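You operate a simulated robot arm through the tools that you are given. There is no shell and no other tool.

You run a simulated robot arm. Do the job below in one go: nothing can be reset, and whatever is moved stays where it is left.

TASK
Shut the blue port lever, swap its hose for the red one, open it and set 500 mbar.
Fine: blue hose end on the table; leave the other levers and the green hose. Where these are worked on the way, their far stop is far enough and under half their travel is too little: blue port lever.
Where things are to end (x, y in the base frame): blue hose end within 60 mm of [620, -440].

It is judged by the outcome, as a careful person would: the job done as asked, and still so three seconds after it is handed in. It fails if anything else is knocked over, pushed out of place, dropped, spilled or broken.

THE ROBOT
A 6-joint arm with a three-finger gripper, fixed in place. Base frame: the origin is on the floor under the middle of its stand, x ahead of it, y to its left, z up. Readings come in mm, rad, newtons and seconds.
It reaches about 1213 mm from its shoulder. Its first joint turns from -2.897 to 2.897 rad. Payload 4.89 kg.
Tool frame: the origin (TCP) lies between the finger pads and is the grasp point; the fingertips stand 30 mm ahead of it; z points along the fingers, y is the line along which they close. The gripper opens to 164 mm; its body begins 125 mm behind the TCP.
Orientation is told as [roll, pitch, yaw] about the base's x, y, z axes, in that order, counted from this pose: with the fingers straight down and closing along the base's y, the tool's x points along the base's -x, its y along +y and its z along -z.

THE INTERFACE
- The arm moves only by the tool send_rows. Its argument "rows" is text: rows parted by semicolons, each of 7 numbers parted by spaces: the turn, a rotation vector about the tool's x, y, z in units of 4 degrees (1.0 is 4 degrees), then the shift along the tool's x, y, z in units of 50 mm (1.0 is 50 mm), then the finger opening in mm, from 0 to 164. In form: ax ay az dx dy dz jaw; .... A call has 1 to 20 rows; each row shifts and turns the commanded pose from where the row before left it, along the tool's axes as they then stand. A call with a number of a shift or a turn outside -1 to 1 is refused whole. A row lasts 0.2 s, in which the tool goes at most 50 mm and 0.15 rad; a call with a longer step from one row to the next is refused whole, and so is a gripper value outside its range. Where a pose cannot be reached the arm comes as near as it can. A force on the tool above 50 N (or 10 N above the force at the start of the call, whichever is more), or a blocked arm, ends the call early, and 0.2 s more pass. Each finger travels about 108 mm/s and halts on what it meets, pressing with about 31 N; the grip force reading is that of the motor and also rises with nothing between the fingers. The clock runs only during rows and for 0.2 s after the last one: add rows that do not move to give the fingers time. It gives the time, the measured TCP pose, the force on the tool (base axes), the opening and the grip force at its end, in the units of the frame above (readings bear some noise), with the torque about the TCP (base axes, N m) and any sound that the robot's microphone picked up.
- Cameras (640 x 400 px; columns grow to the right, rows downward): "scene" is fixed at [48.8, 500.1, 1598.4]; the picture's right is [-0.93, -0.37, 0.00], its down [-0.15, 0.37, -0.92] and it looks along [0.34, -0.85, -0.40] (base axes); focal length 332 px, centre (320, 200). "wrist" rides on the gripper at [76, -2, -152] in the tool frame; the picture's right is [0.02, 1.00, 0.00], its down [-0.88, 0.02, -0.47] and it looks along [-0.47, 0.01, 0.88] (tool axes); focal length 247 px, centre (320, 200). There is no depth. A picture from a camera that has moved, and an enlarged one, comes with that camera's place and axes in the base frame and with its lens.
- capture(camera): a new picture of that camera. No time passes.
- lift_body(by): moves the trunk up (or, below 0, down) by that many mm; the arm rides with it, the base frame stays. It gives what a move gives, with no picture.
- enlarge(camera, box): a new picture of the part [left, top, right, bottom] of that camera's present view, enlarged. No time passes.
- close_job(): hands the job in; it is judged then, once.

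Nothing tells you positions but the pictures and the camera data. Unless the task says otherwise, let go and move clear before handing in.

The tools are called as a command line: name --argument value ..., lists and objects as JSON in quotes. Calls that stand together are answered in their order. send_rows: Moves the arm, as the interface text tells. Its arguments: {"type":"object","properties":{"rows":{"type":"string"}},"required":["rows"]} The other tools are called the same way: lift_body (by) moves the trunk up or down; capture (camera) takes a picture; enlarge (camera, box) takes an enlarged picture of a part of a camera's view; close_job () hands the job in.

At the start:

```text
time_s: 0.0
eef_pos: [351.9, -485.3, 1175.4]
tool_rot: [0.0, 0.001, 0.0]
contact_force: [-0.2, 0.9, -0.7]
wrist_torque: [-0.03, 0.01, 0.01]
width: 164.0
gripper_force: 0.1
trunk travel left (down, up): [-175.0, 215.0]
```

scene: 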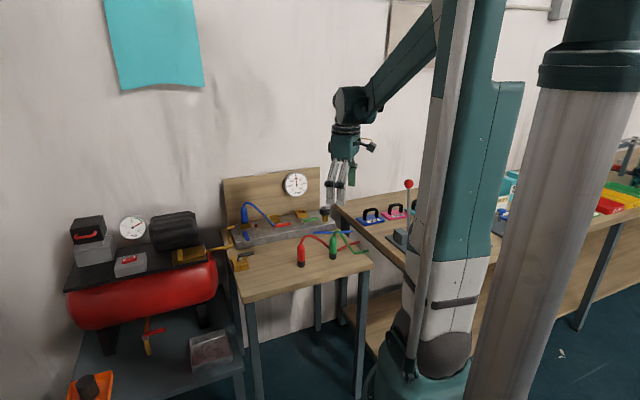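
wrist: 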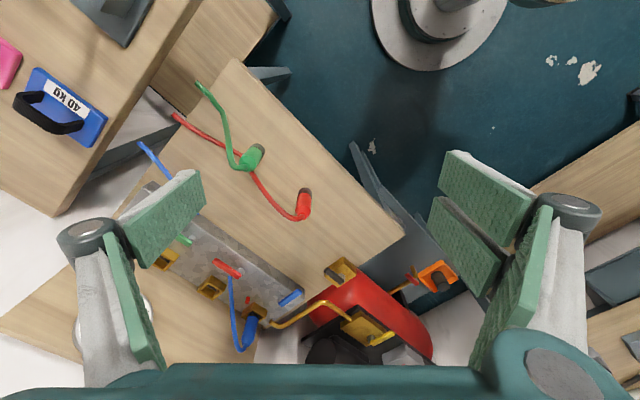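

I see a table with a valve manifold, a gauge on a backboard, a blue hose plugged in and red and green hose ends standing on the table. First I'll take enlarged views to work out where everything is.

enlarge --camera "scene" --box '[210, 150, 380, 280]'

enlarge --camera "wrist" --box '[100, 50, 420, 370]'

enlarge --camera "wrist" --box '[120, 200, 320, 360]'

```text
3.08 times, centred on (295, 215) of scene
camera zoom: at [48.8, 500.1, 1598.4], right [-0.93, -0.37, 0.0], down [-0.15, 0.37, -0.92], along [0.34, -0.85, -0.4], focal length 1021 px, centre (397, 154)
```

zoom: 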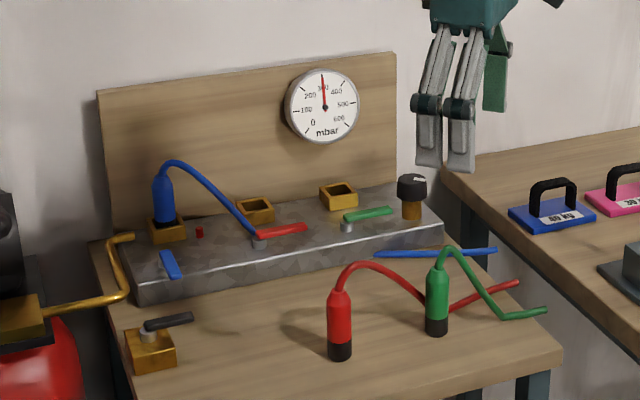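

```text
1.25 times, centred on (260, 210) of wrist
camera zoom: at [274.7, -487.8, 1327.8], right [-0.02, 1.0, 0.0], down [0.88, 0.02, 0.47], along [0.47, 0.01, -0.88], focal length 309 px, centre (395, 188)
```

zoom: 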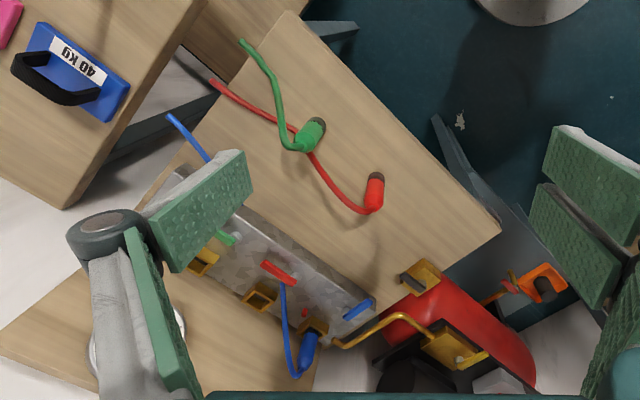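

```text
2.50 times, centred on (220, 280) of wrist
camera zoom: at [274.7, -487.8, 1327.8], right [-0.02, 1.0, 0.0], down [0.88, 0.02, 0.47], along [0.47, 0.01, -0.88], focal length 617 px, centre (570, 0)
```

zoom: 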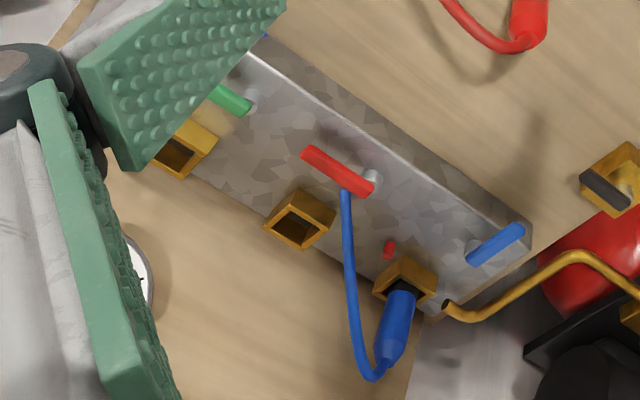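

The bench holds a manifold with three sockets (blue near (894,-662), red near (797,-764), green near (696,-859)), three levers in front of them and a regulator knob at the far end. I'll move the camera over the front of the manifold for a closer look.

send_rows --rows "0 0 0 -0.851 -0.329 0 164;0 0 0 -0.851 -0.329 0 164;0 0 0 -0.851 -0.329 0 164;0 0 0 -0.851 -0.329 0 164;0 0 0 -0.851 -0.329 0 164;0 0 0 -0.851 -0.329 0 164;0 0 0 -0.851 -0.329 0 164;0 0 1 0 0 0 164;0 0 1 0 0 0 164;0 0 1 0 0 0 164;0 0 1 0 0 0 164;0 0 1 0 0 0 164;0 0 1 0 0 0 164;0 0 1 0 0 0 164;0 0 1 0 0 0 164;0 0 1 0 0 0 164;0 0 1 0 0 0 164;0 0 1 0 0 0 164;0 0 0.25 0 0 0 164"

capture --camera "wrist"

capture --camera "scene"

```text
time_s: 4.0
eef_pos: [647.7, -600.4, 1176.0]
tool_rot: [0.002, 0.0, -0.787]
contact_force: [-0.2, 0.1, -0.1]
wrist_torque: [-0.01, 0.02, -0.01]
width: 164.2
gripper_force: 0.1
trunk travel left (down, up): [-175.0, 215.0]
```

```text
taken
camera wrist: at [593.6, -547.7, 1327.8], right [0.69, 0.72, 0.0], down [0.64, -0.61, 0.47], along [0.34, -0.33, -0.88], focal length 247 px, centre (320, 200)
```

wrist: 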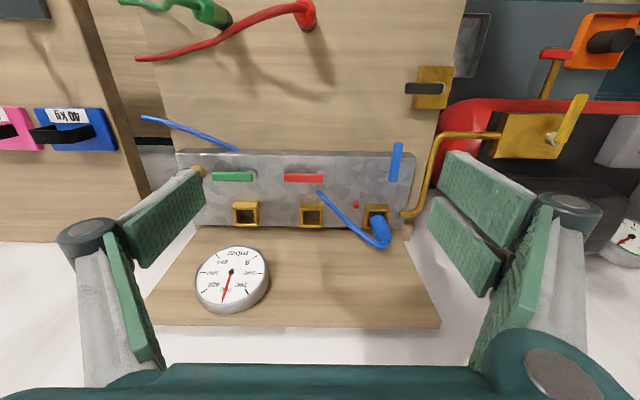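

```text
taken
```

scene: 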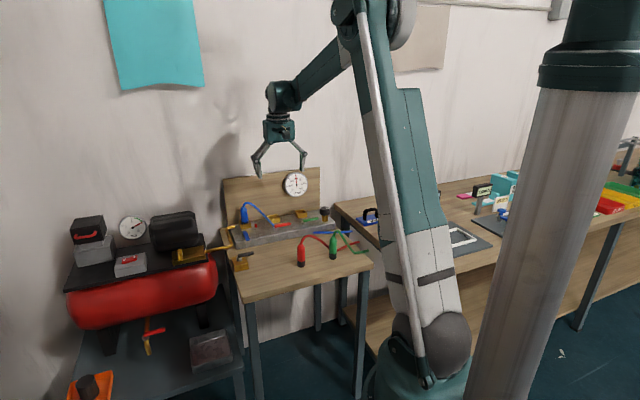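

enlarge --camera "wrist" --box '[290, 130, 450, 260]'

enlarge --camera "wrist" --box '[140, 130, 300, 260]'

enlarge --camera "wrist" --box '[110, 0, 350, 140]'

enlarge --camera "scene" --box '[220, 190, 300, 255]'

enlarge --camera "scene" --box '[280, 165, 375, 270]'

```text
3.08 times, centred on (370, 195) of wrist
camera zoom: at [593.6, -547.7, 1327.8], right [0.69, 0.72, 0.0], down [0.64, -0.61, 0.47], along [0.34, -0.33, -0.88], focal length 760 px, centre (166, 215)
```

zoom: 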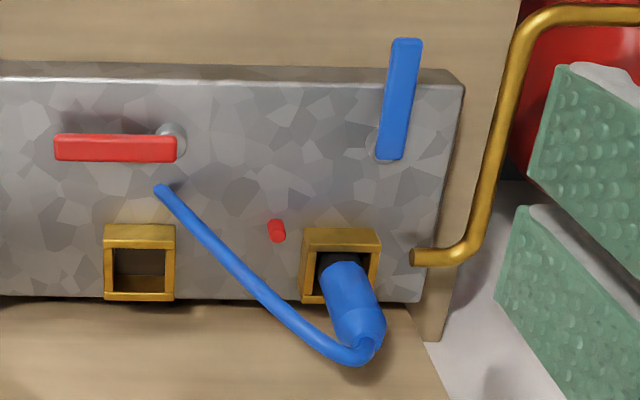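

```text
3.08 times, centred on (220, 195) of wrist
camera zoom: at [593.6, -547.7, 1327.8], right [0.69, 0.72, 0.0], down [0.64, -0.61, 0.47], along [0.34, -0.33, -0.88], focal length 760 px, centre (628, 215)
```

zoom: 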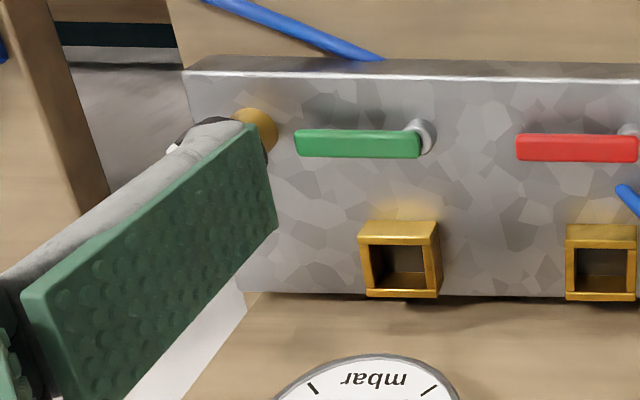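

```text
2.67 times, centred on (230, 70) of wrist
camera zoom: at [593.6, -547.7, 1327.8], right [0.69, 0.72, 0.0], down [0.64, -0.61, 0.47], along [0.34, -0.33, -0.88], focal length 659 px, centre (560, 547)
```

zoom: 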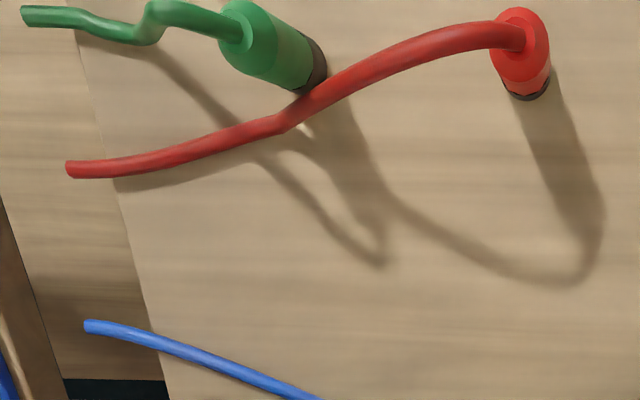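

```text
6.15 times, centred on (260, 222) of scene
camera zoom: at [48.8, 500.1, 1598.4], right [-0.93, -0.37, 0.0], down [-0.15, 0.37, -0.92], along [0.34, -0.85, -0.4], focal length 2042 px, centre (689, 62)
```

zoom: 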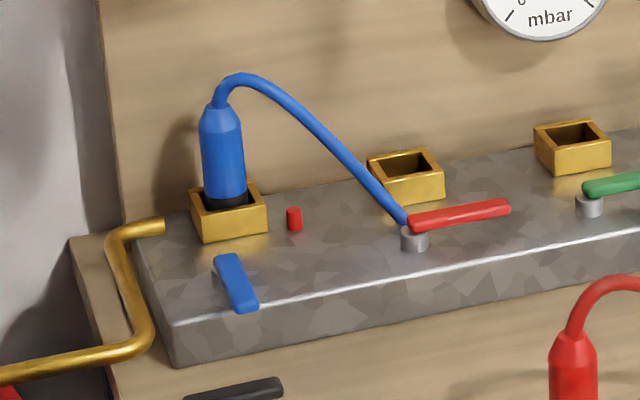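

```text
3.81 times, centred on (328, 218) of scene
camera zoom: at [48.8, 500.1, 1598.4], right [-0.93, -0.37, 0.0], down [-0.15, 0.37, -0.92], along [0.34, -0.85, -0.4], focal length 1264 px, centre (291, 133)
```

zoom: 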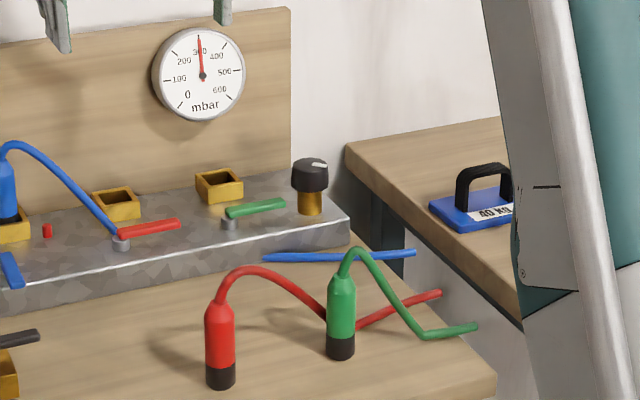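

The lever row is in front of the sockets and the backboard is close behind the sockets. I need to know how much room the fingers take, so I'll partly close them in free air and look.

send_rows --rows "0 0 0 0 0 0 50;0 0 0 0 0 0 50;0 0 0 0 0 0 50;0 0 0 0 0 0 50;0 0 0 0 0 0 50;0 0 0 0 0 0 50"

capture --camera "wrist"

enlarge --camera "scene" --box '[230, 75, 350, 205]'

send_rows --rows "0 0 0 0 0 0 0;0 0 0 0 0 0 0;0 0 0 0 0 0 0;0 0 0 0 0 0 0"

capture --camera "wrist"

enlarge --camera "scene" --box '[230, 75, 350, 205]'

```text
time_s: 5.4
eef_pos: [649.7, -600.7, 1175.1]
tool_rot: [-0.002, 0.0, -0.785]
contact_force: [0.5, 0.0, 0.2]
wrist_torque: [-0.01, 0.0, 0.01]
width: 50.1
gripper_force: 0.1
trunk travel left (down, up): [-175.0, 215.0]
```

```text
taken
camera wrist: at [593.6, -547.7, 1327.8], right [0.69, 0.72, 0.0], down [0.64, -0.61, 0.47], along [0.34, -0.33, -0.88], focal length 247 px, centre (320, 200)
```

wrist: 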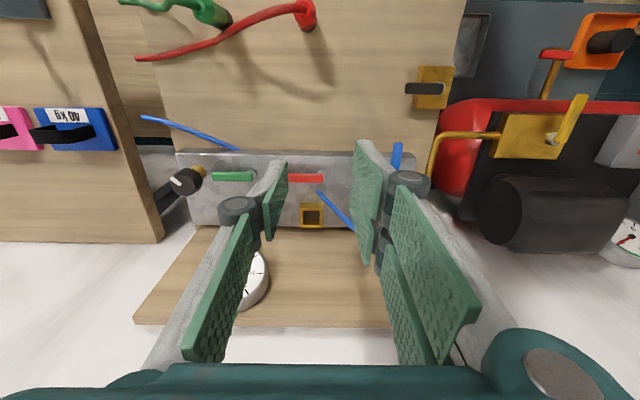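

```text
3.08 times, centred on (290, 140) of scene
camera zoom: at [48.8, 500.1, 1598.4], right [-0.93, -0.37, 0.0], down [-0.15, 0.37, -0.92], along [0.34, -0.85, -0.4], focal length 1021 px, centre (412, 385)
```

zoom: 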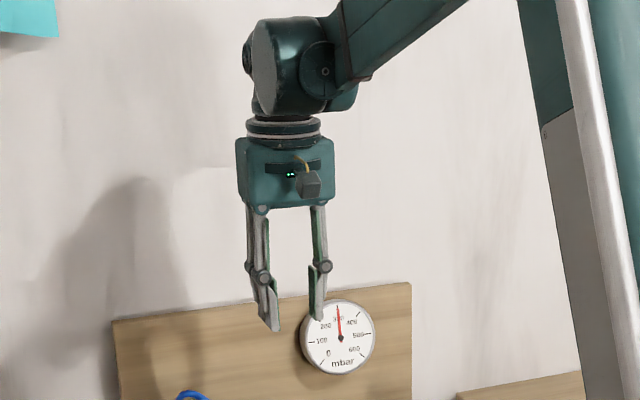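

```text
time_s: 6.4
eef_pos: [648.9, -601.4, 1176.1]
tool_rot: [0.0, -0.001, -0.785]
contact_force: [-0.4, -0.6, 0.0]
wrist_torque: [0.0, 0.01, 0.0]
width: 0.0
gripper_force: 31.4
trunk travel left (down, up): [-175.0, 215.0]
```

```text
taken
camera wrist: at [593.6, -547.7, 1327.8], right [0.69, 0.72, 0.0], down [0.64, -0.61, 0.47], along [0.34, -0.33, -0.88], focal length 247 px, centre (320, 200)
```

wrist: 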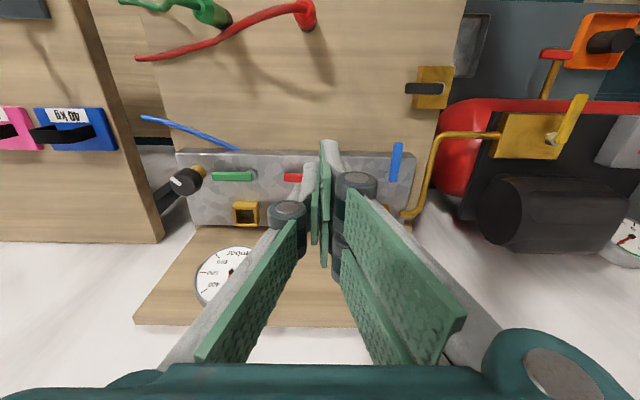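

```text
3.08 times, centred on (290, 140) of scene
camera zoom: at [48.8, 500.1, 1598.4], right [-0.93, -0.37, 0.0], down [-0.15, 0.37, -0.92], along [0.34, -0.85, -0.4], focal length 1021 px, centre (412, 385)
```

zoom: 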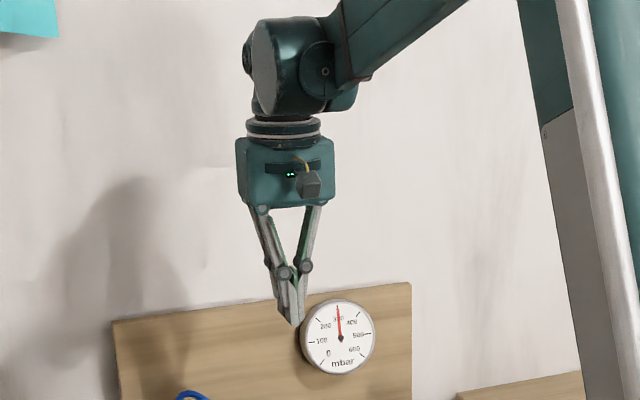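

The single finger is about 30 mm wide and the two-finger side about 60 mm wide. The blue lever's pivot looks to be near (837,-578), with the lever pointing away from the socket, so it's open. I'll hover over the lever for a close look before straddling it.

send_rows --rows "0 0 0 -0.2676 0.5956 0.704 50;0 0 0 -0.2676 0.5956 0.704 50;0 0 0 -0.2676 0.5956 0.704 50;0 0 0 -0.2676 0.5956 0.704 50;0 0 0 -0.2676 0.5956 0.704 50;0 0 0 0 0 0 50"

capture --camera "wrist"

enlarge --camera "scene" --box '[200, 160, 320, 260]'

```text
time_s: 7.8
eef_pos: [801.2, -542.9, 998.0]
tool_rot: [-0.001, 0.001, -0.786]
contact_force: [1.0, 0.3, -0.3]
wrist_torque: [-0.02, 0.11, 0.0]
width: 50.2
gripper_force: 0.1
trunk travel left (down, up): [-175.0, 215.0]
```

```text
taken
camera wrist: at [746.9, -490.7, 1149.5], right [0.69, 0.72, 0.0], down [0.64, -0.61, 0.47], along [0.34, -0.33, -0.88], focal length 247 px, centre (320, 200)
```

wrist: 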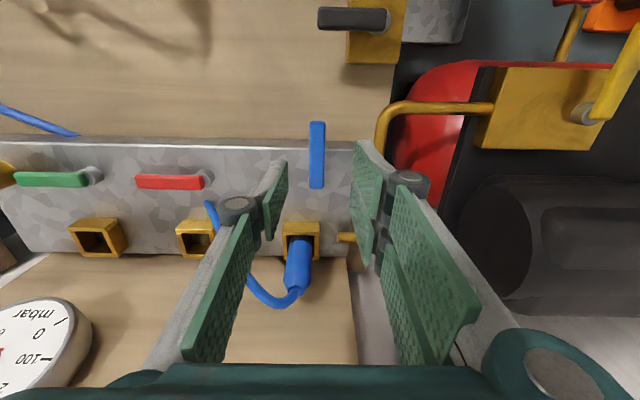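

```text
4.00 times, centred on (260, 210) of scene
camera zoom: at [48.8, 500.1, 1598.4], right [-0.93, -0.37, 0.0], down [-0.15, 0.37, -0.92], along [0.34, -0.85, -0.4], focal length 1327 px, centre (560, 160)
```

zoom: 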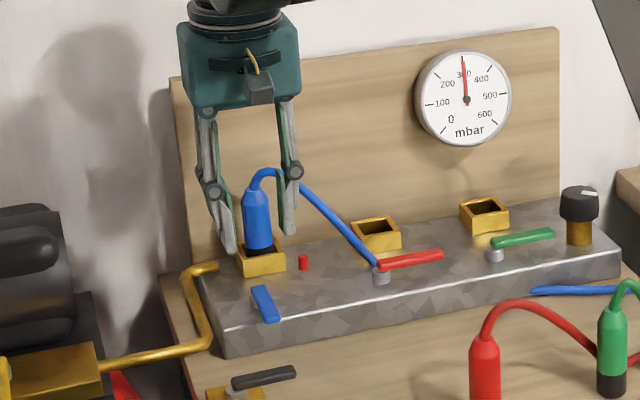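

enlarge --camera "wrist" --box '[250, 105, 370, 205]'

enlarge --camera "wrist" --box '[160, 160, 360, 320]'

```text
4.00 times, centred on (310, 155) of wrist
camera zoom: at [746.9, -490.7, 1149.5], right [0.69, 0.72, 0.0], down [0.64, -0.61, 0.47], along [0.34, -0.33, -0.88], focal length 988 px, centre (360, 380)
```

zoom: 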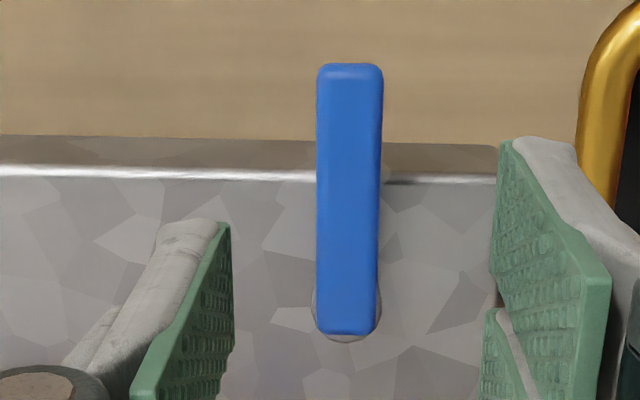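

```text
2.50 times, centred on (260, 240) of wrist
camera zoom: at [746.9, -490.7, 1149.5], right [0.69, 0.72, 0.0], down [0.64, -0.61, 0.47], along [0.34, -0.33, -0.88], focal length 617 px, centre (470, 100)
```

zoom: 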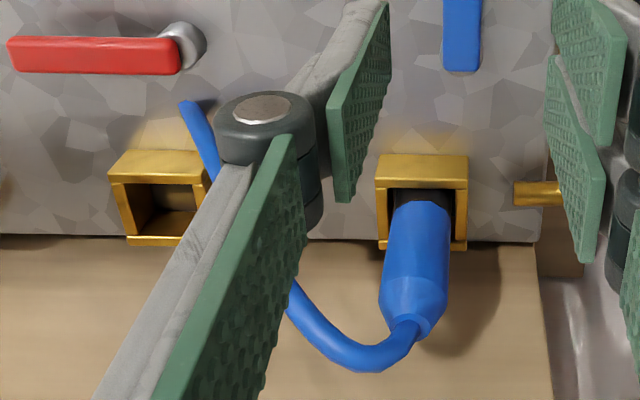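

The blue lever is about 18 mm wide with its top near z≈875, pivots near (830,-576), and its tip overhangs the manifold's front edge. I'll lower the open fingers so they straddle it.

send_rows --rows "0 0 0 0.13 -0.08 0 50;0 0 0 0 0 0.69 50;0 0 0 0 0 0.69 50;0 0 0 0 0 0.35 50;0 0 0 0 0 0.35 50;0 0 0 0 0 0 36;0 0 0 0 0 0 36"

capture --camera "wrist"

enlarge --camera "scene" --box '[200, 180, 300, 260]'

```text
time_s: 9.4
eef_pos: [792.6, -539.4, 896.3]
tool_rot: [0.0, -0.001, -0.787]
contact_force: [0.1, -0.1, -0.6]
wrist_torque: [0.03, 0.01, -0.01]
width: 36.3
gripper_force: 0.0
trunk travel left (down, up): [-175.0, 215.0]
```

```text
taken
camera wrist: at [738.2, -487.9, 1047.5], right [0.69, 0.72, 0.0], down [0.64, -0.61, 0.47], along [0.34, -0.33, -0.88], focal length 247 px, centre (320, 200)
```

wrist: 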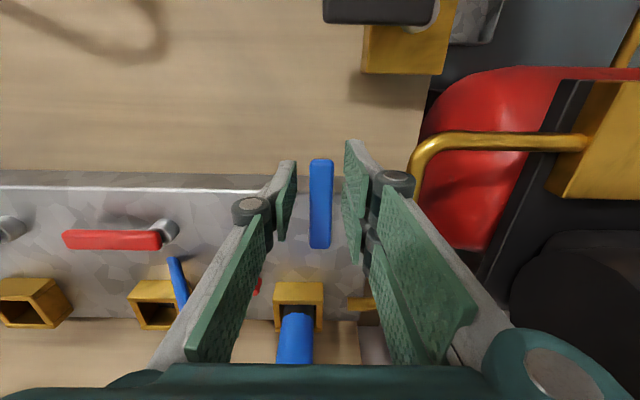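

```text
5.00 times, centred on (250, 220) of scene
camera zoom: at [48.8, 500.1, 1598.4], right [-0.93, -0.37, 0.0], down [-0.15, 0.37, -0.92], along [0.34, -0.85, -0.4], focal length 1659 px, centre (670, 100)
```

zoom: 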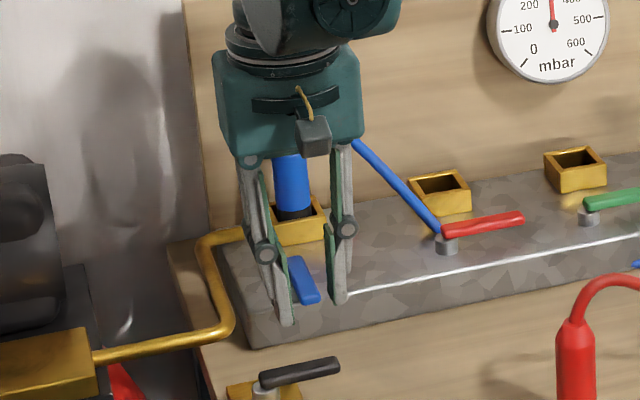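

The fingers are on both sides of the lever at about r=51 mm with no contact. I'll sweep it around its pivot towards the red and green levers' direction (shut), first half of the arc.

send_rows --rows "0 0 -1 -0.0025 -0.0719 0 36;0 0 -1 -0.0025 -0.0719 0 36;0 0 -1 -0.0025 -0.0719 0 36;0 0 -1 -0.0025 -0.0719 0 36;0 0 -1 -0.0025 -0.0719 0 36;0 0 -1 -0.0025 -0.0719 0 36;0 0 -1 -0.0025 -0.0719 0 36;0 0 -1 -0.0025 -0.0719 0 36;0 0 -1 -0.0025 -0.0719 0 36;0 0 -1 -0.0025 -0.0719 0 36"

capture --camera "wrist"

enlarge --camera "scene" --box '[200, 180, 300, 260]'

```text
time_s: 11.6
eef_pos: [779.4, -573.7, 896.2]
tool_rot: [0.001, -0.001, -0.087]
contact_force: [-0.2, -0.3, -0.5]
wrist_torque: [-0.01, 0.02, 0.0]
width: 36.2
gripper_force: 0.2
trunk travel left (down, up): [-175.0, 215.0]
```

```text
taken
camera wrist: at [702.3, -568.5, 1048.1], right [0.07, 1.0, 0.0], down [0.88, -0.06, 0.47], along [0.47, -0.03, -0.88], focal length 247 px, centre (320, 200)
```

wrist: 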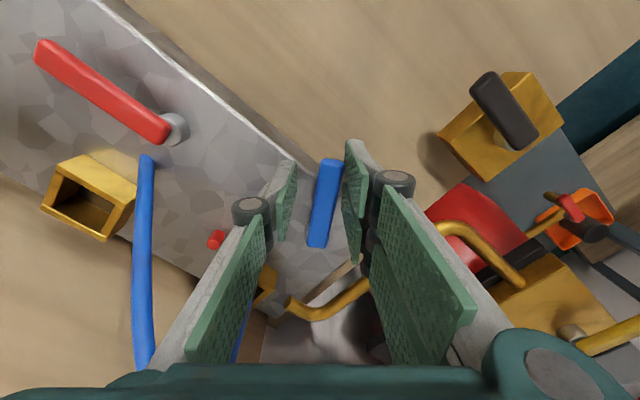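

```text
5.00 times, centred on (250, 220) of scene
camera zoom: at [48.8, 500.1, 1598.4], right [-0.93, -0.37, 0.0], down [-0.15, 0.37, -0.92], along [0.34, -0.85, -0.4], focal length 1659 px, centre (670, 100)
```

zoom: 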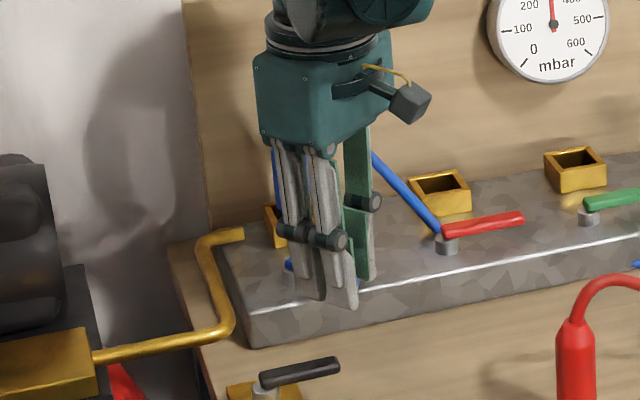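

The lever is following the fingers, at about half the arc. I'll continue the rest of the turn.

send_rows --rows "0 0 -1 -0.0025 -0.0719 0 36;0 0 -1 -0.0025 -0.0719 0 36;0 0 -1 -0.0025 -0.0719 0 36;0 0 -1 -0.0025 -0.0719 0 36;0 0 -1 -0.0025 -0.0719 0 36;0 0 -1 -0.0025 -0.0719 0 36;0 0 -1 -0.0025 -0.0719 0 36;0 0 -1 -0.0025 -0.0719 0 36;0 0 -1 -0.0025 -0.0719 0 36;0 0 -1 -0.0025 -0.0719 0 36;0 0 -1 -0.0025 -0.0719 0 36;0 0 -1 -0.0025 -0.0719 0 36"

capture --camera "wrist"

enlarge --camera "scene" --box '[200, 160, 340, 260]'

```text
time_s: 14.2
eef_pos: [793.5, -612.9, 895.3]
tool_rot: [-0.001, 0.0, 0.751]
contact_force: [0.7, 0.0, -0.5]
wrist_torque: [-0.04, -0.01, -0.01]
width: 35.9
gripper_force: 0.0
trunk travel left (down, up): [-175.0, 215.0]
```

```text
taken
camera wrist: at [736.9, -666.5, 1047.5], right [-0.7, 0.72, 0.0], down [0.63, 0.62, 0.47], along [0.34, 0.33, -0.88], focal length 247 px, centre (320, 200)
```

wrist: 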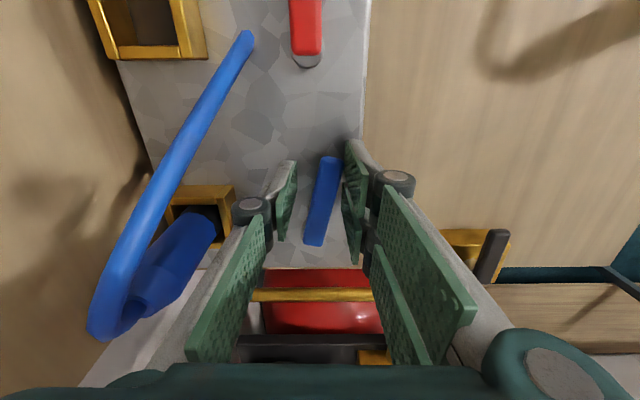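

```text
4.00 times, centred on (270, 210) of scene
camera zoom: at [48.8, 500.1, 1598.4], right [-0.93, -0.37, 0.0], down [-0.15, 0.37, -0.92], along [0.34, -0.85, -0.4], focal length 1327 px, centre (520, 160)
```

zoom: 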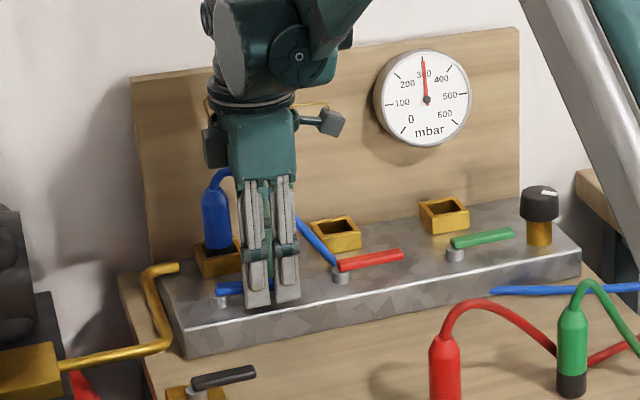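

The lever is nearly across; it still trails the fingers by their slack, so I'll go a bit further to bring it to its stop.

send_rows --rows "0 0 -1 -0.0025 -0.0719 0 36;0 0 -1 -0.0025 -0.0719 0 36;0 0 -0.5 0 -0.07 0 36;0 0 0 0 -0.05 0 36;0 0 0 0 -0.05 0 36;0 0 0 0 0 0 36"

capture --camera "wrist"

enlarge --camera "scene" --box '[200, 160, 340, 260]'

```text
time_s: 15.6
eef_pos: [802.9, -623.9, 895.6]
tool_rot: [-0.001, -0.002, 0.926]
contact_force: [-8.9, 5.1, 1.6]
wrist_torque: [0.1, 0.25, -0.11]
width: 39.7
gripper_force: 4.4
trunk travel left (down, up): [-175.0, 215.0]
```

```text
taken
camera wrist: at [758.9, -685.4, 1048.4], right [-0.81, 0.58, 0.0], down [0.52, 0.71, 0.47], along [0.28, 0.38, -0.88], focal length 247 px, centre (320, 200)
```

wrist: 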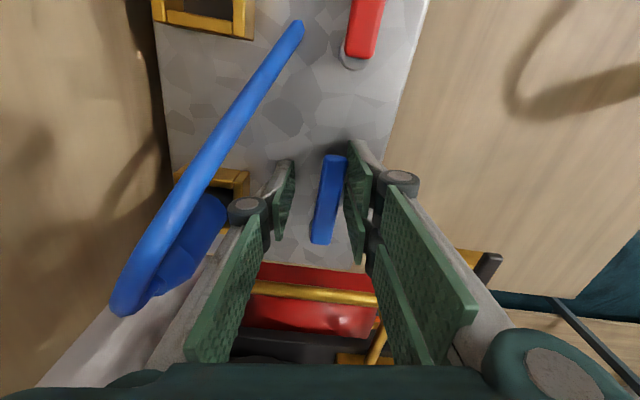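

```text
4.00 times, centred on (270, 210) of scene
camera zoom: at [48.8, 500.1, 1598.4], right [-0.93, -0.37, 0.0], down [-0.15, 0.37, -0.92], along [0.34, -0.85, -0.4], focal length 1327 px, centre (520, 160)
```

zoom: 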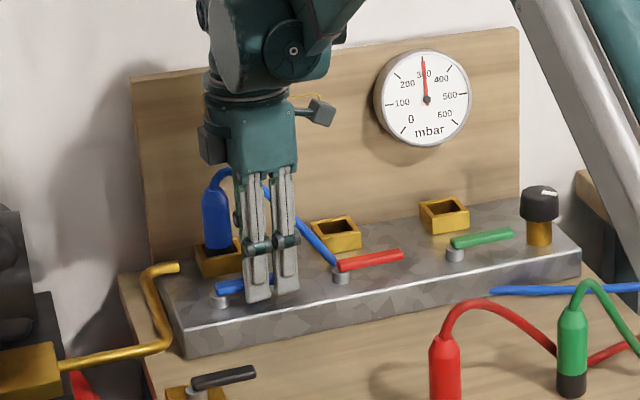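

The lever is at its stop, parallel to the red and green levers, with force rising to about 10 N. I'll ease off, lift out and look at it.

send_rows --rows "0 0 0 0 0.12 0 44;0 0 0 0 0 -0.5 44;0 0 0 0 0 -0.8 44;0 0 0 0 0 -0.8 44;0 0 0.5 0 0 -0.8 44;0 0 1 0.3 0.3 -0.6 44;0 0 1 0.6 0.5 0 44;0 0 1 0.6 0.5 0 44;0 0 1 0.6 0.5 0 44;0 0 1 0.6 0.5 0 44;0 0 1 0.5 0.3 0 44;0 0 1 0 0 0 44;0 0 1 0 0 0 44;0 0 1 0 0 0 44;0 0 1 0 0 0 44;0 0 1 0 0 0 44;0 0 1 0 0 0 44;0 0 1 0 0 0 44"

capture --camera "wrist"

enlarge --camera "scene" --box '[200, 160, 340, 260]'

```text
time_s: 19.4
eef_pos: [594.2, -623.9, 1070.9]
tool_rot: [-0.001, -0.001, -0.018]
contact_force: [-0.1, -0.1, 0.4]
wrist_torque: [0.0, -0.03, 0.0]
width: 44.0
gripper_force: 0.1
trunk travel left (down, up): [-175.0, 215.0]
```

```text
taken
camera wrist: at [517.4, -625.4, 1223.1], right [0.0, 1.0, 0.0], down [0.88, 0.0, 0.47], along [0.47, 0.0, -0.88], focal length 247 px, centre (320, 200)
```

wrist: 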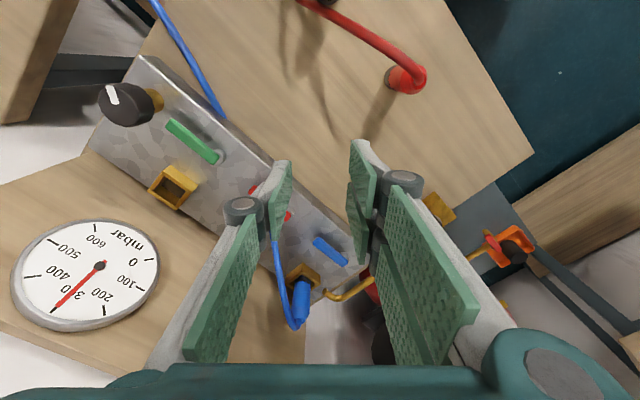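

```text
4.00 times, centred on (270, 210) of scene
camera zoom: at [48.8, 500.1, 1598.4], right [-0.93, -0.37, 0.0], down [-0.15, 0.37, -0.92], along [0.34, -0.85, -0.4], focal length 1327 px, centre (520, 160)
```

zoom: 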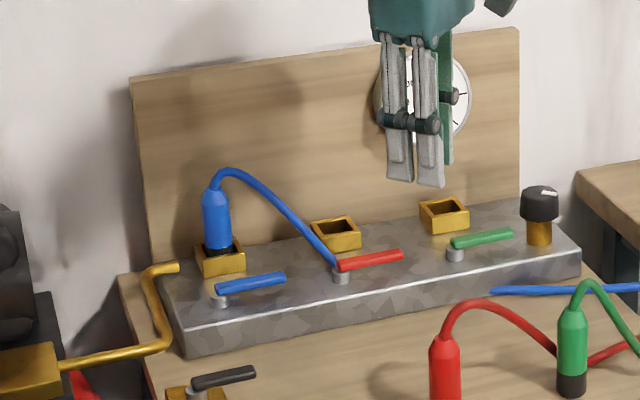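

The lever now lies parallel to the other shut levers and the small red pressure pin by the blue socket has gone down, so the port is shut. Next I'll tilt the tool 40° toward the backboard (so the palm clears it) and hover in front of the blue plug.

send_rows --rows "0 0 1 0 0 0 80;0 0 1 0 0 0 80;0 0 1 0 0 0 80;0 0 1 0 0 0 80;0 0 1 0 0 0 80;0 0 1 0 0 0 80;0 0 1 0 0 0 80;0 0 1 0 0 0 80;0 0 1 0 0 0 80;0 0 1 0 0 0 80;0 0 1 0 0 0 80"

send_rows --rows "0 -1 0 0 0 0 80;0 -1 0 0 0 0 80;0 -1 0 0 0 0 80;0 -1 0 0 0 0 80;0 -1 0 0 0 0 80;0 -1 0 0 0 0 80;0 -1 0 0 0 0 80;0 -1 0 0 0 0 80;0 -1 0 0 0 0 80;0 -1 0 0 0 0 80"

capture --camera "wrist"

```text
time_s: 21.8
eef_pos: [593.0, -625.0, 1070.6]
tool_rot: [0.0, 0.0, -0.788]
contact_force: [0.5, 0.1, 0.1]
wrist_torque: [-0.02, -0.05, 0.06]
width: 80.3
gripper_force: 0.1
trunk travel left (down, up): [-175.0, 215.0]
```

```text
time_s: 24.0
eef_pos: [594.3, -624.5, 1070.6]
tool_rot: [-0.002, -0.699, -0.785]
contact_force: [0.1, -1.3, 0.9]
wrist_torque: [0.04, 0.02, 0.03]
width: 79.9
gripper_force: 0.0
trunk travel left (down, up): [-175.0, 215.0]
```

```text
taken
camera wrist: at [481.4, -515.6, 1137.9], right [0.7, 0.72, -0.01], down [0.27, -0.25, 0.93], along [0.66, -0.65, -0.37], focal length 247 px, centre (320, 200)
```

wrist: 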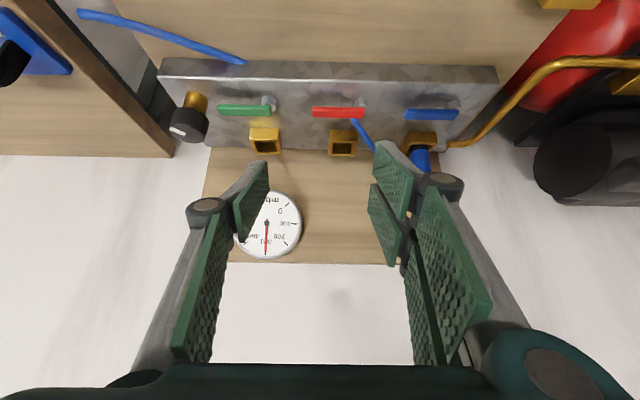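

send_rows --rows "0 0 0 -0.285 0.716 0.422 80;0 0 0 -0.285 0.716 0.422 80;0 0 0 -0.285 0.716 0.422 80;0 0 0 -0.285 0.716 0.422 80;0 0 0 -0.285 0.716 0.422 80;0 0 0 0 0 0 80"

capture --camera "wrist"

enlarge --camera "scene" --box '[200, 160, 320, 260]'

```text
time_s: 25.4
eef_pos: [805.6, -584.2, 1034.8]
tool_rot: [0.0, -0.697, -0.785]
contact_force: [-0.5, 0.5, -0.7]
wrist_torque: [-0.03, 0.04, 0.01]
width: 80.4
gripper_force: 0.1
trunk travel left (down, up): [-175.0, 215.0]
```

```text
taken
camera wrist: at [693.7, -475.4, 1102.8], right [0.7, 0.72, -0.01], down [0.28, -0.25, 0.93], along [0.66, -0.65, -0.37], focal length 247 px, centre (320, 200)
```

wrist: 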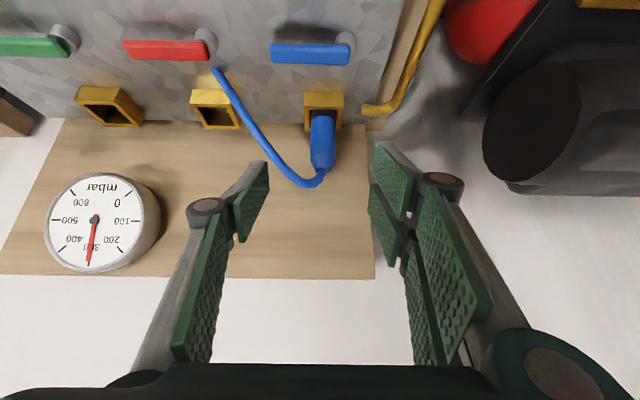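

```text
4.00 times, centred on (260, 210) of scene
camera zoom: at [48.8, 500.1, 1598.4], right [-0.93, -0.37, 0.0], down [-0.15, 0.37, -0.92], along [0.34, -0.85, -0.4], focal length 1327 px, centre (560, 160)
```

zoom: 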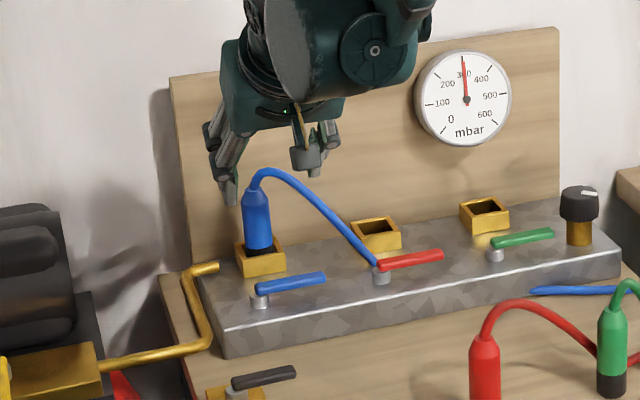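

enlarge --camera "wrist" --box '[270, 80, 390, 200]'

```text
3.33 times, centred on (330, 140) of wrist
camera zoom: at [693.7, -475.4, 1102.8], right [0.7, 0.72, -0.01], down [0.28, -0.25, 0.93], along [0.66, -0.65, -0.37], focal length 823 px, centre (287, 400)
```

zoom: 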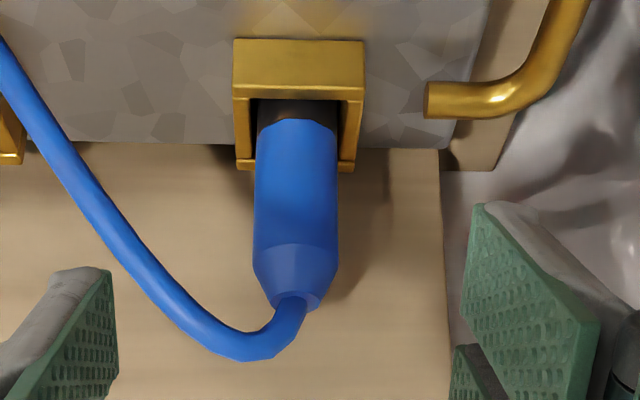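

The blue plug's axis is near (880,-655) and its gripping cylinder spans z≈892–945, with the socket rim near 887. I'll bring the jaw to 56 mm and approach along the tilted tool axis, stopping short to check.

send_rows --rows "0 0 0 -0.154 0.056 0 56;0 0 0 0 0 0.5 56;0 0 0 0 0 0.5 56;0 0 0 0 0 0.5 56;0 0 0 0 0 0.5 56;0 0 0 0 0 0 56"

capture --camera "wrist"

enlarge --camera "scene" --box '[200, 160, 320, 260]'

```text
time_s: 26.8
eef_pos: [858.2, -633.9, 962.4]
tool_rot: [0.0, -0.699, -0.787]
contact_force: [0.9, -0.4, 0.5]
wrist_torque: [-0.02, 0.0, -0.01]
width: 56.1
gripper_force: 0.1
trunk travel left (down, up): [-175.0, 215.0]
```

```text
taken
camera wrist: at [747.1, -523.6, 1030.5], right [0.7, 0.72, -0.01], down [0.28, -0.25, 0.93], along [0.66, -0.65, -0.37], focal length 247 px, centre (320, 200)
```

wrist: 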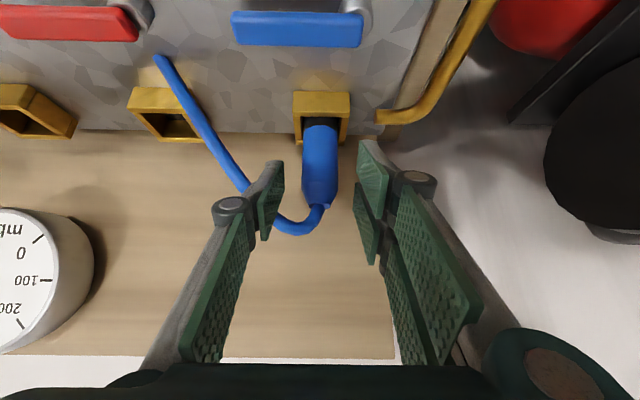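

```text
4.00 times, centred on (260, 210) of scene
camera zoom: at [48.8, 500.1, 1598.4], right [-0.93, -0.37, 0.0], down [-0.15, 0.37, -0.92], along [0.34, -0.85, -0.4], focal length 1327 px, centre (560, 160)
```

zoom: 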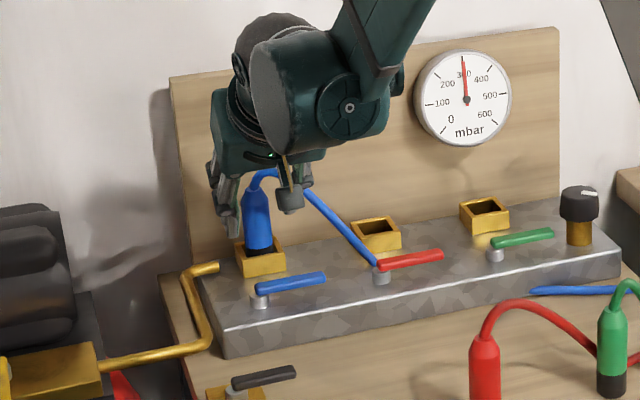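

enlarge --camera "wrist" --box '[260, 80, 380, 240]'

```text
2.50 times, centred on (320, 160) of wrist
camera zoom: at [747.1, -523.6, 1030.5], right [0.7, 0.72, -0.01], down [0.28, -0.25, 0.93], along [0.66, -0.65, -0.37], focal length 617 px, centre (320, 300)
```

zoom: 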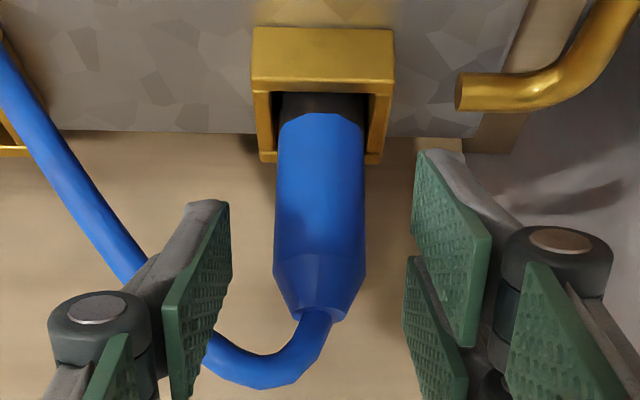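

Alignment looks right, with the plug midway between the pads. I'll move the last 34 mm and close on the plug.

send_rows --rows "0 0 0 0 0.01 0.34 56;0 0 0 0 0.01 0.34 56;0 0 0 0 0 0 56;0 0 0 0 0 0 44;0 0 0 0 0 0 32;0 0 0 0 0 0 26;0 0 0 0 0 0 26"

enlarge --camera "wrist" --box '[220, 70, 420, 270]'

enlarge --camera "scene" --box '[200, 160, 320, 260]'

```text
time_s: 28.4
eef_pos: [874.5, -647.0, 937.6]
tool_rot: [0.0, -0.699, -0.784]
contact_force: [0.1, -1.3, 1.2]
wrist_torque: [0.0, 0.01, -0.01]
width: 31.0
gripper_force: 30.9
trunk travel left (down, up): [-175.0, 215.0]
```

```text
2.00 times, centred on (320, 170) of wrist
camera zoom: at [762.4, -538.2, 1005.0], right [0.7, 0.72, -0.01], down [0.28, -0.25, 0.93], along [0.66, -0.65, -0.37], focal length 494 px, centre (320, 260)
```

zoom: 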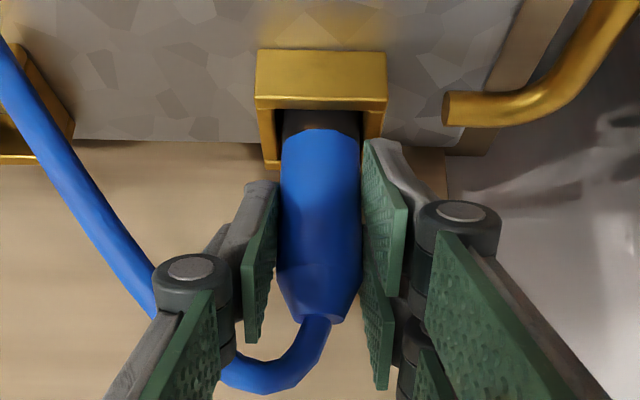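

```text
4.00 times, centred on (260, 210) of scene
camera zoom: at [48.8, 500.1, 1598.4], right [-0.93, -0.37, 0.0], down [-0.15, 0.37, -0.92], along [0.34, -0.85, -0.4], focal length 1327 px, centre (560, 160)
```

zoom: 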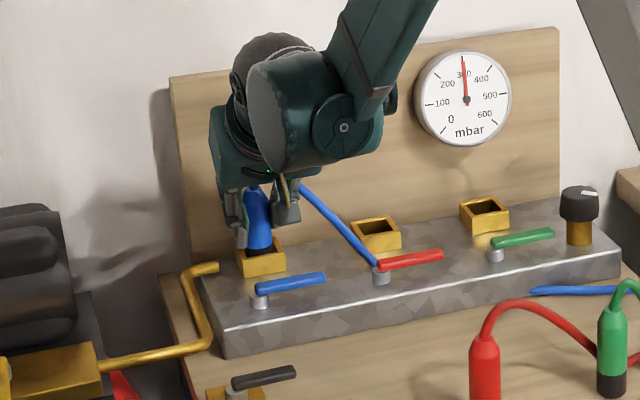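

The plug is held firmly (width 31 mm). I'll note this pose as the insertion pose and pull straight up.

send_rows --rows "0 0 0 -0.129 0 -0.153 24;0 0 0 -0.129 0 -0.153 24;0 0 0 -0.129 0 -0.153 24;0 0 0 -0.257 0 -0.306 24;0 0 0 -0.257 0 -0.306 24;0 0 0 -0.257 0 -0.306 24;0 0 0 0 0 0 24"

capture --camera "wrist"

enlarge --camera "scene" --box '[200, 150, 340, 260]'

```text
time_s: 30.0
eef_pos: [873.7, -647.5, 1028.2]
tool_rot: [0.0, -0.696, -0.786]
contact_force: [0.1, -0.1, -0.7]
wrist_torque: [-0.02, 0.02, 0.0]
width: 31.0
gripper_force: 30.8
trunk travel left (down, up): [-175.0, 215.0]
```

```text
taken
camera wrist: at [762.3, -537.5, 1095.3], right [0.7, 0.72, -0.01], down [0.28, -0.25, 0.93], along [0.66, -0.65, -0.37], focal length 247 px, centre (320, 200)
```

wrist: 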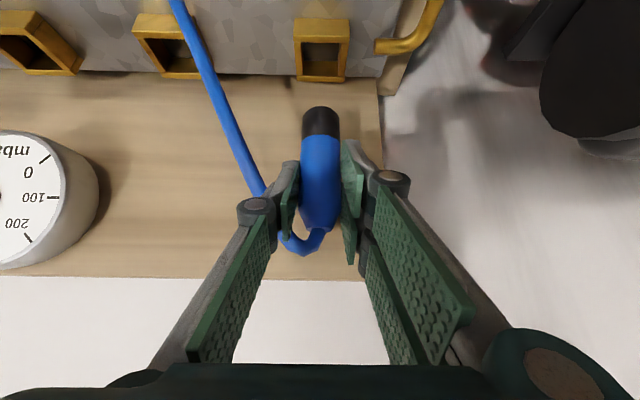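

```text
3.64 times, centred on (270, 205) of scene
camera zoom: at [48.8, 500.1, 1598.4], right [-0.93, -0.37, 0.0], down [-0.15, 0.37, -0.92], along [0.34, -0.85, -0.4], focal length 1206 px, centre (502, 182)
```

zoom: 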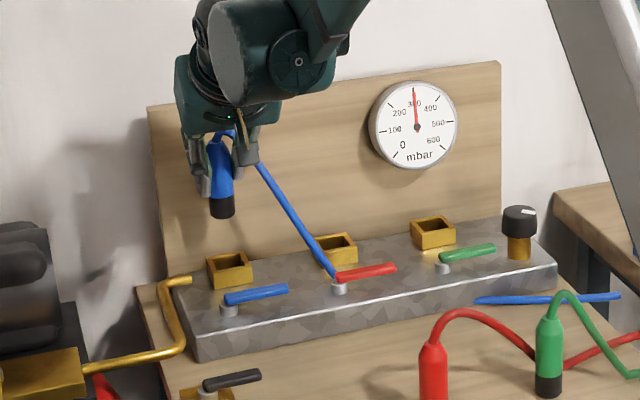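

The blue plug is out and held. I'll zoom to measure where its bottom sits relative to the tool, and view the spot it has to go to.

enlarge --camera "wrist" --box '[260, 90, 380, 250]'

enlarge --camera "wrist" --box '[270, 0, 390, 100]'

capture --camera "scene"

```text
2.50 times, centred on (320, 170) of wrist
camera zoom: at [762.3, -537.5, 1095.3], right [0.7, 0.72, -0.01], down [0.28, -0.25, 0.93], along [0.66, -0.65, -0.37], focal length 617 px, centre (320, 275)
```

zoom: 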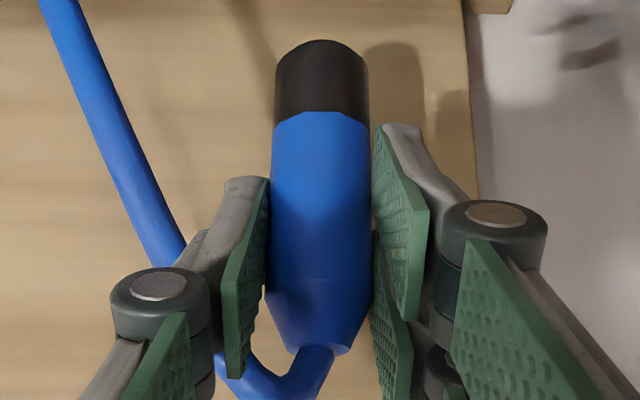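

```text
4.00 times, centred on (330, 50) of wrist
camera zoom: at [762.3, -537.5, 1095.3], right [0.7, 0.72, -0.01], down [0.28, -0.25, 0.93], along [0.66, -0.65, -0.37], focal length 988 px, centre (280, 800)
```

zoom: 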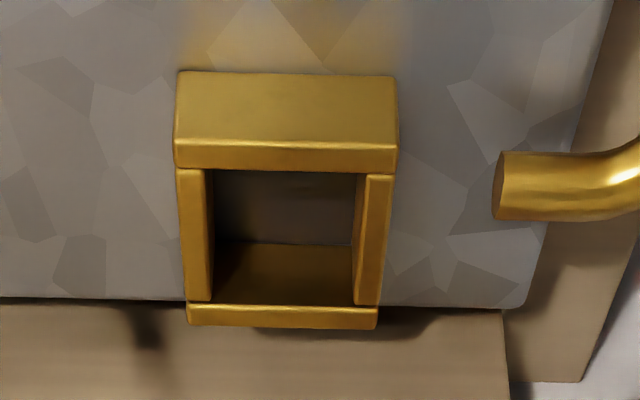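

```text
taken
```

scene: 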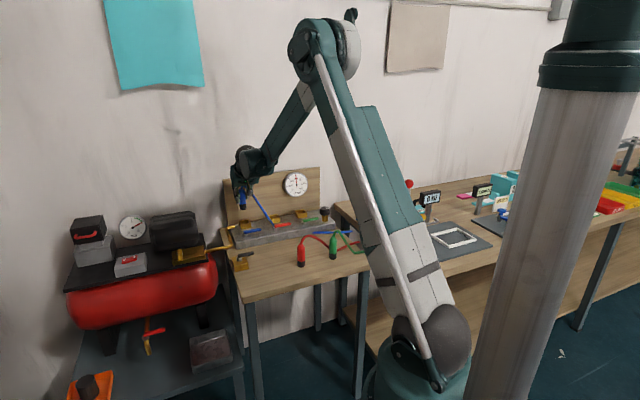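

The plug's bottom is about 72 mm below the TCP. I'll carry it at this height to above the drop point near (620,-440).

send_rows --rows "0 0 0 0.6425 -0.083 -0.539 24;0 0 0 0.6425 -0.083 -0.539 24;0 0 0 0.6425 -0.083 -0.539 24;0 0 0 0.6425 -0.083 -0.539 24;0 0 0 0.6425 -0.083 -0.539 24;0 0 0 0.6425 -0.083 -0.539 24;0 0 0 0.6425 -0.083 -0.539 24;0 0 0 0.6425 -0.083 -0.539 24;0 0 0 0 0 0 24"

capture --camera "wrist"

enlarge --camera "scene" --box '[200, 150, 400, 300]'

```text
time_s: 32.0
eef_pos: [612.1, -433.3, 1029.5]
tool_rot: [-0.001, -0.697, -0.786]
contact_force: [-0.1, 0.4, -1.2]
wrist_torque: [0.0, -0.05, 0.02]
width: 31.1
gripper_force: 30.9
trunk travel left (down, up): [-175.0, 215.0]
```

```text
taken
camera wrist: at [500.6, -324.4, 1096.0], right [0.7, 0.72, -0.01], down [0.28, -0.25, 0.93], along [0.66, -0.65, -0.37], focal length 247 px, centre (320, 200)
```

wrist: 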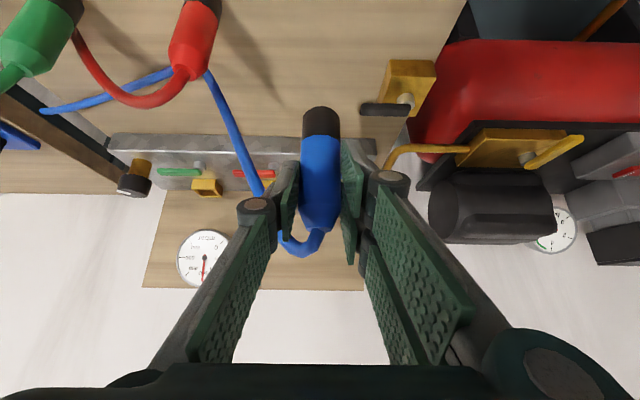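

```text
2.67 times, centred on (300, 225) of scene
camera zoom: at [48.8, 500.1, 1598.4], right [-0.93, -0.37, 0.0], down [-0.15, 0.37, -0.92], along [0.34, -0.85, -0.4], focal length 885 px, centre (373, 133)
```

zoom: 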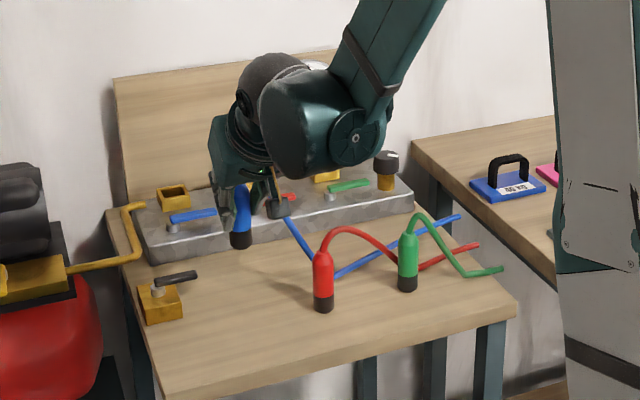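

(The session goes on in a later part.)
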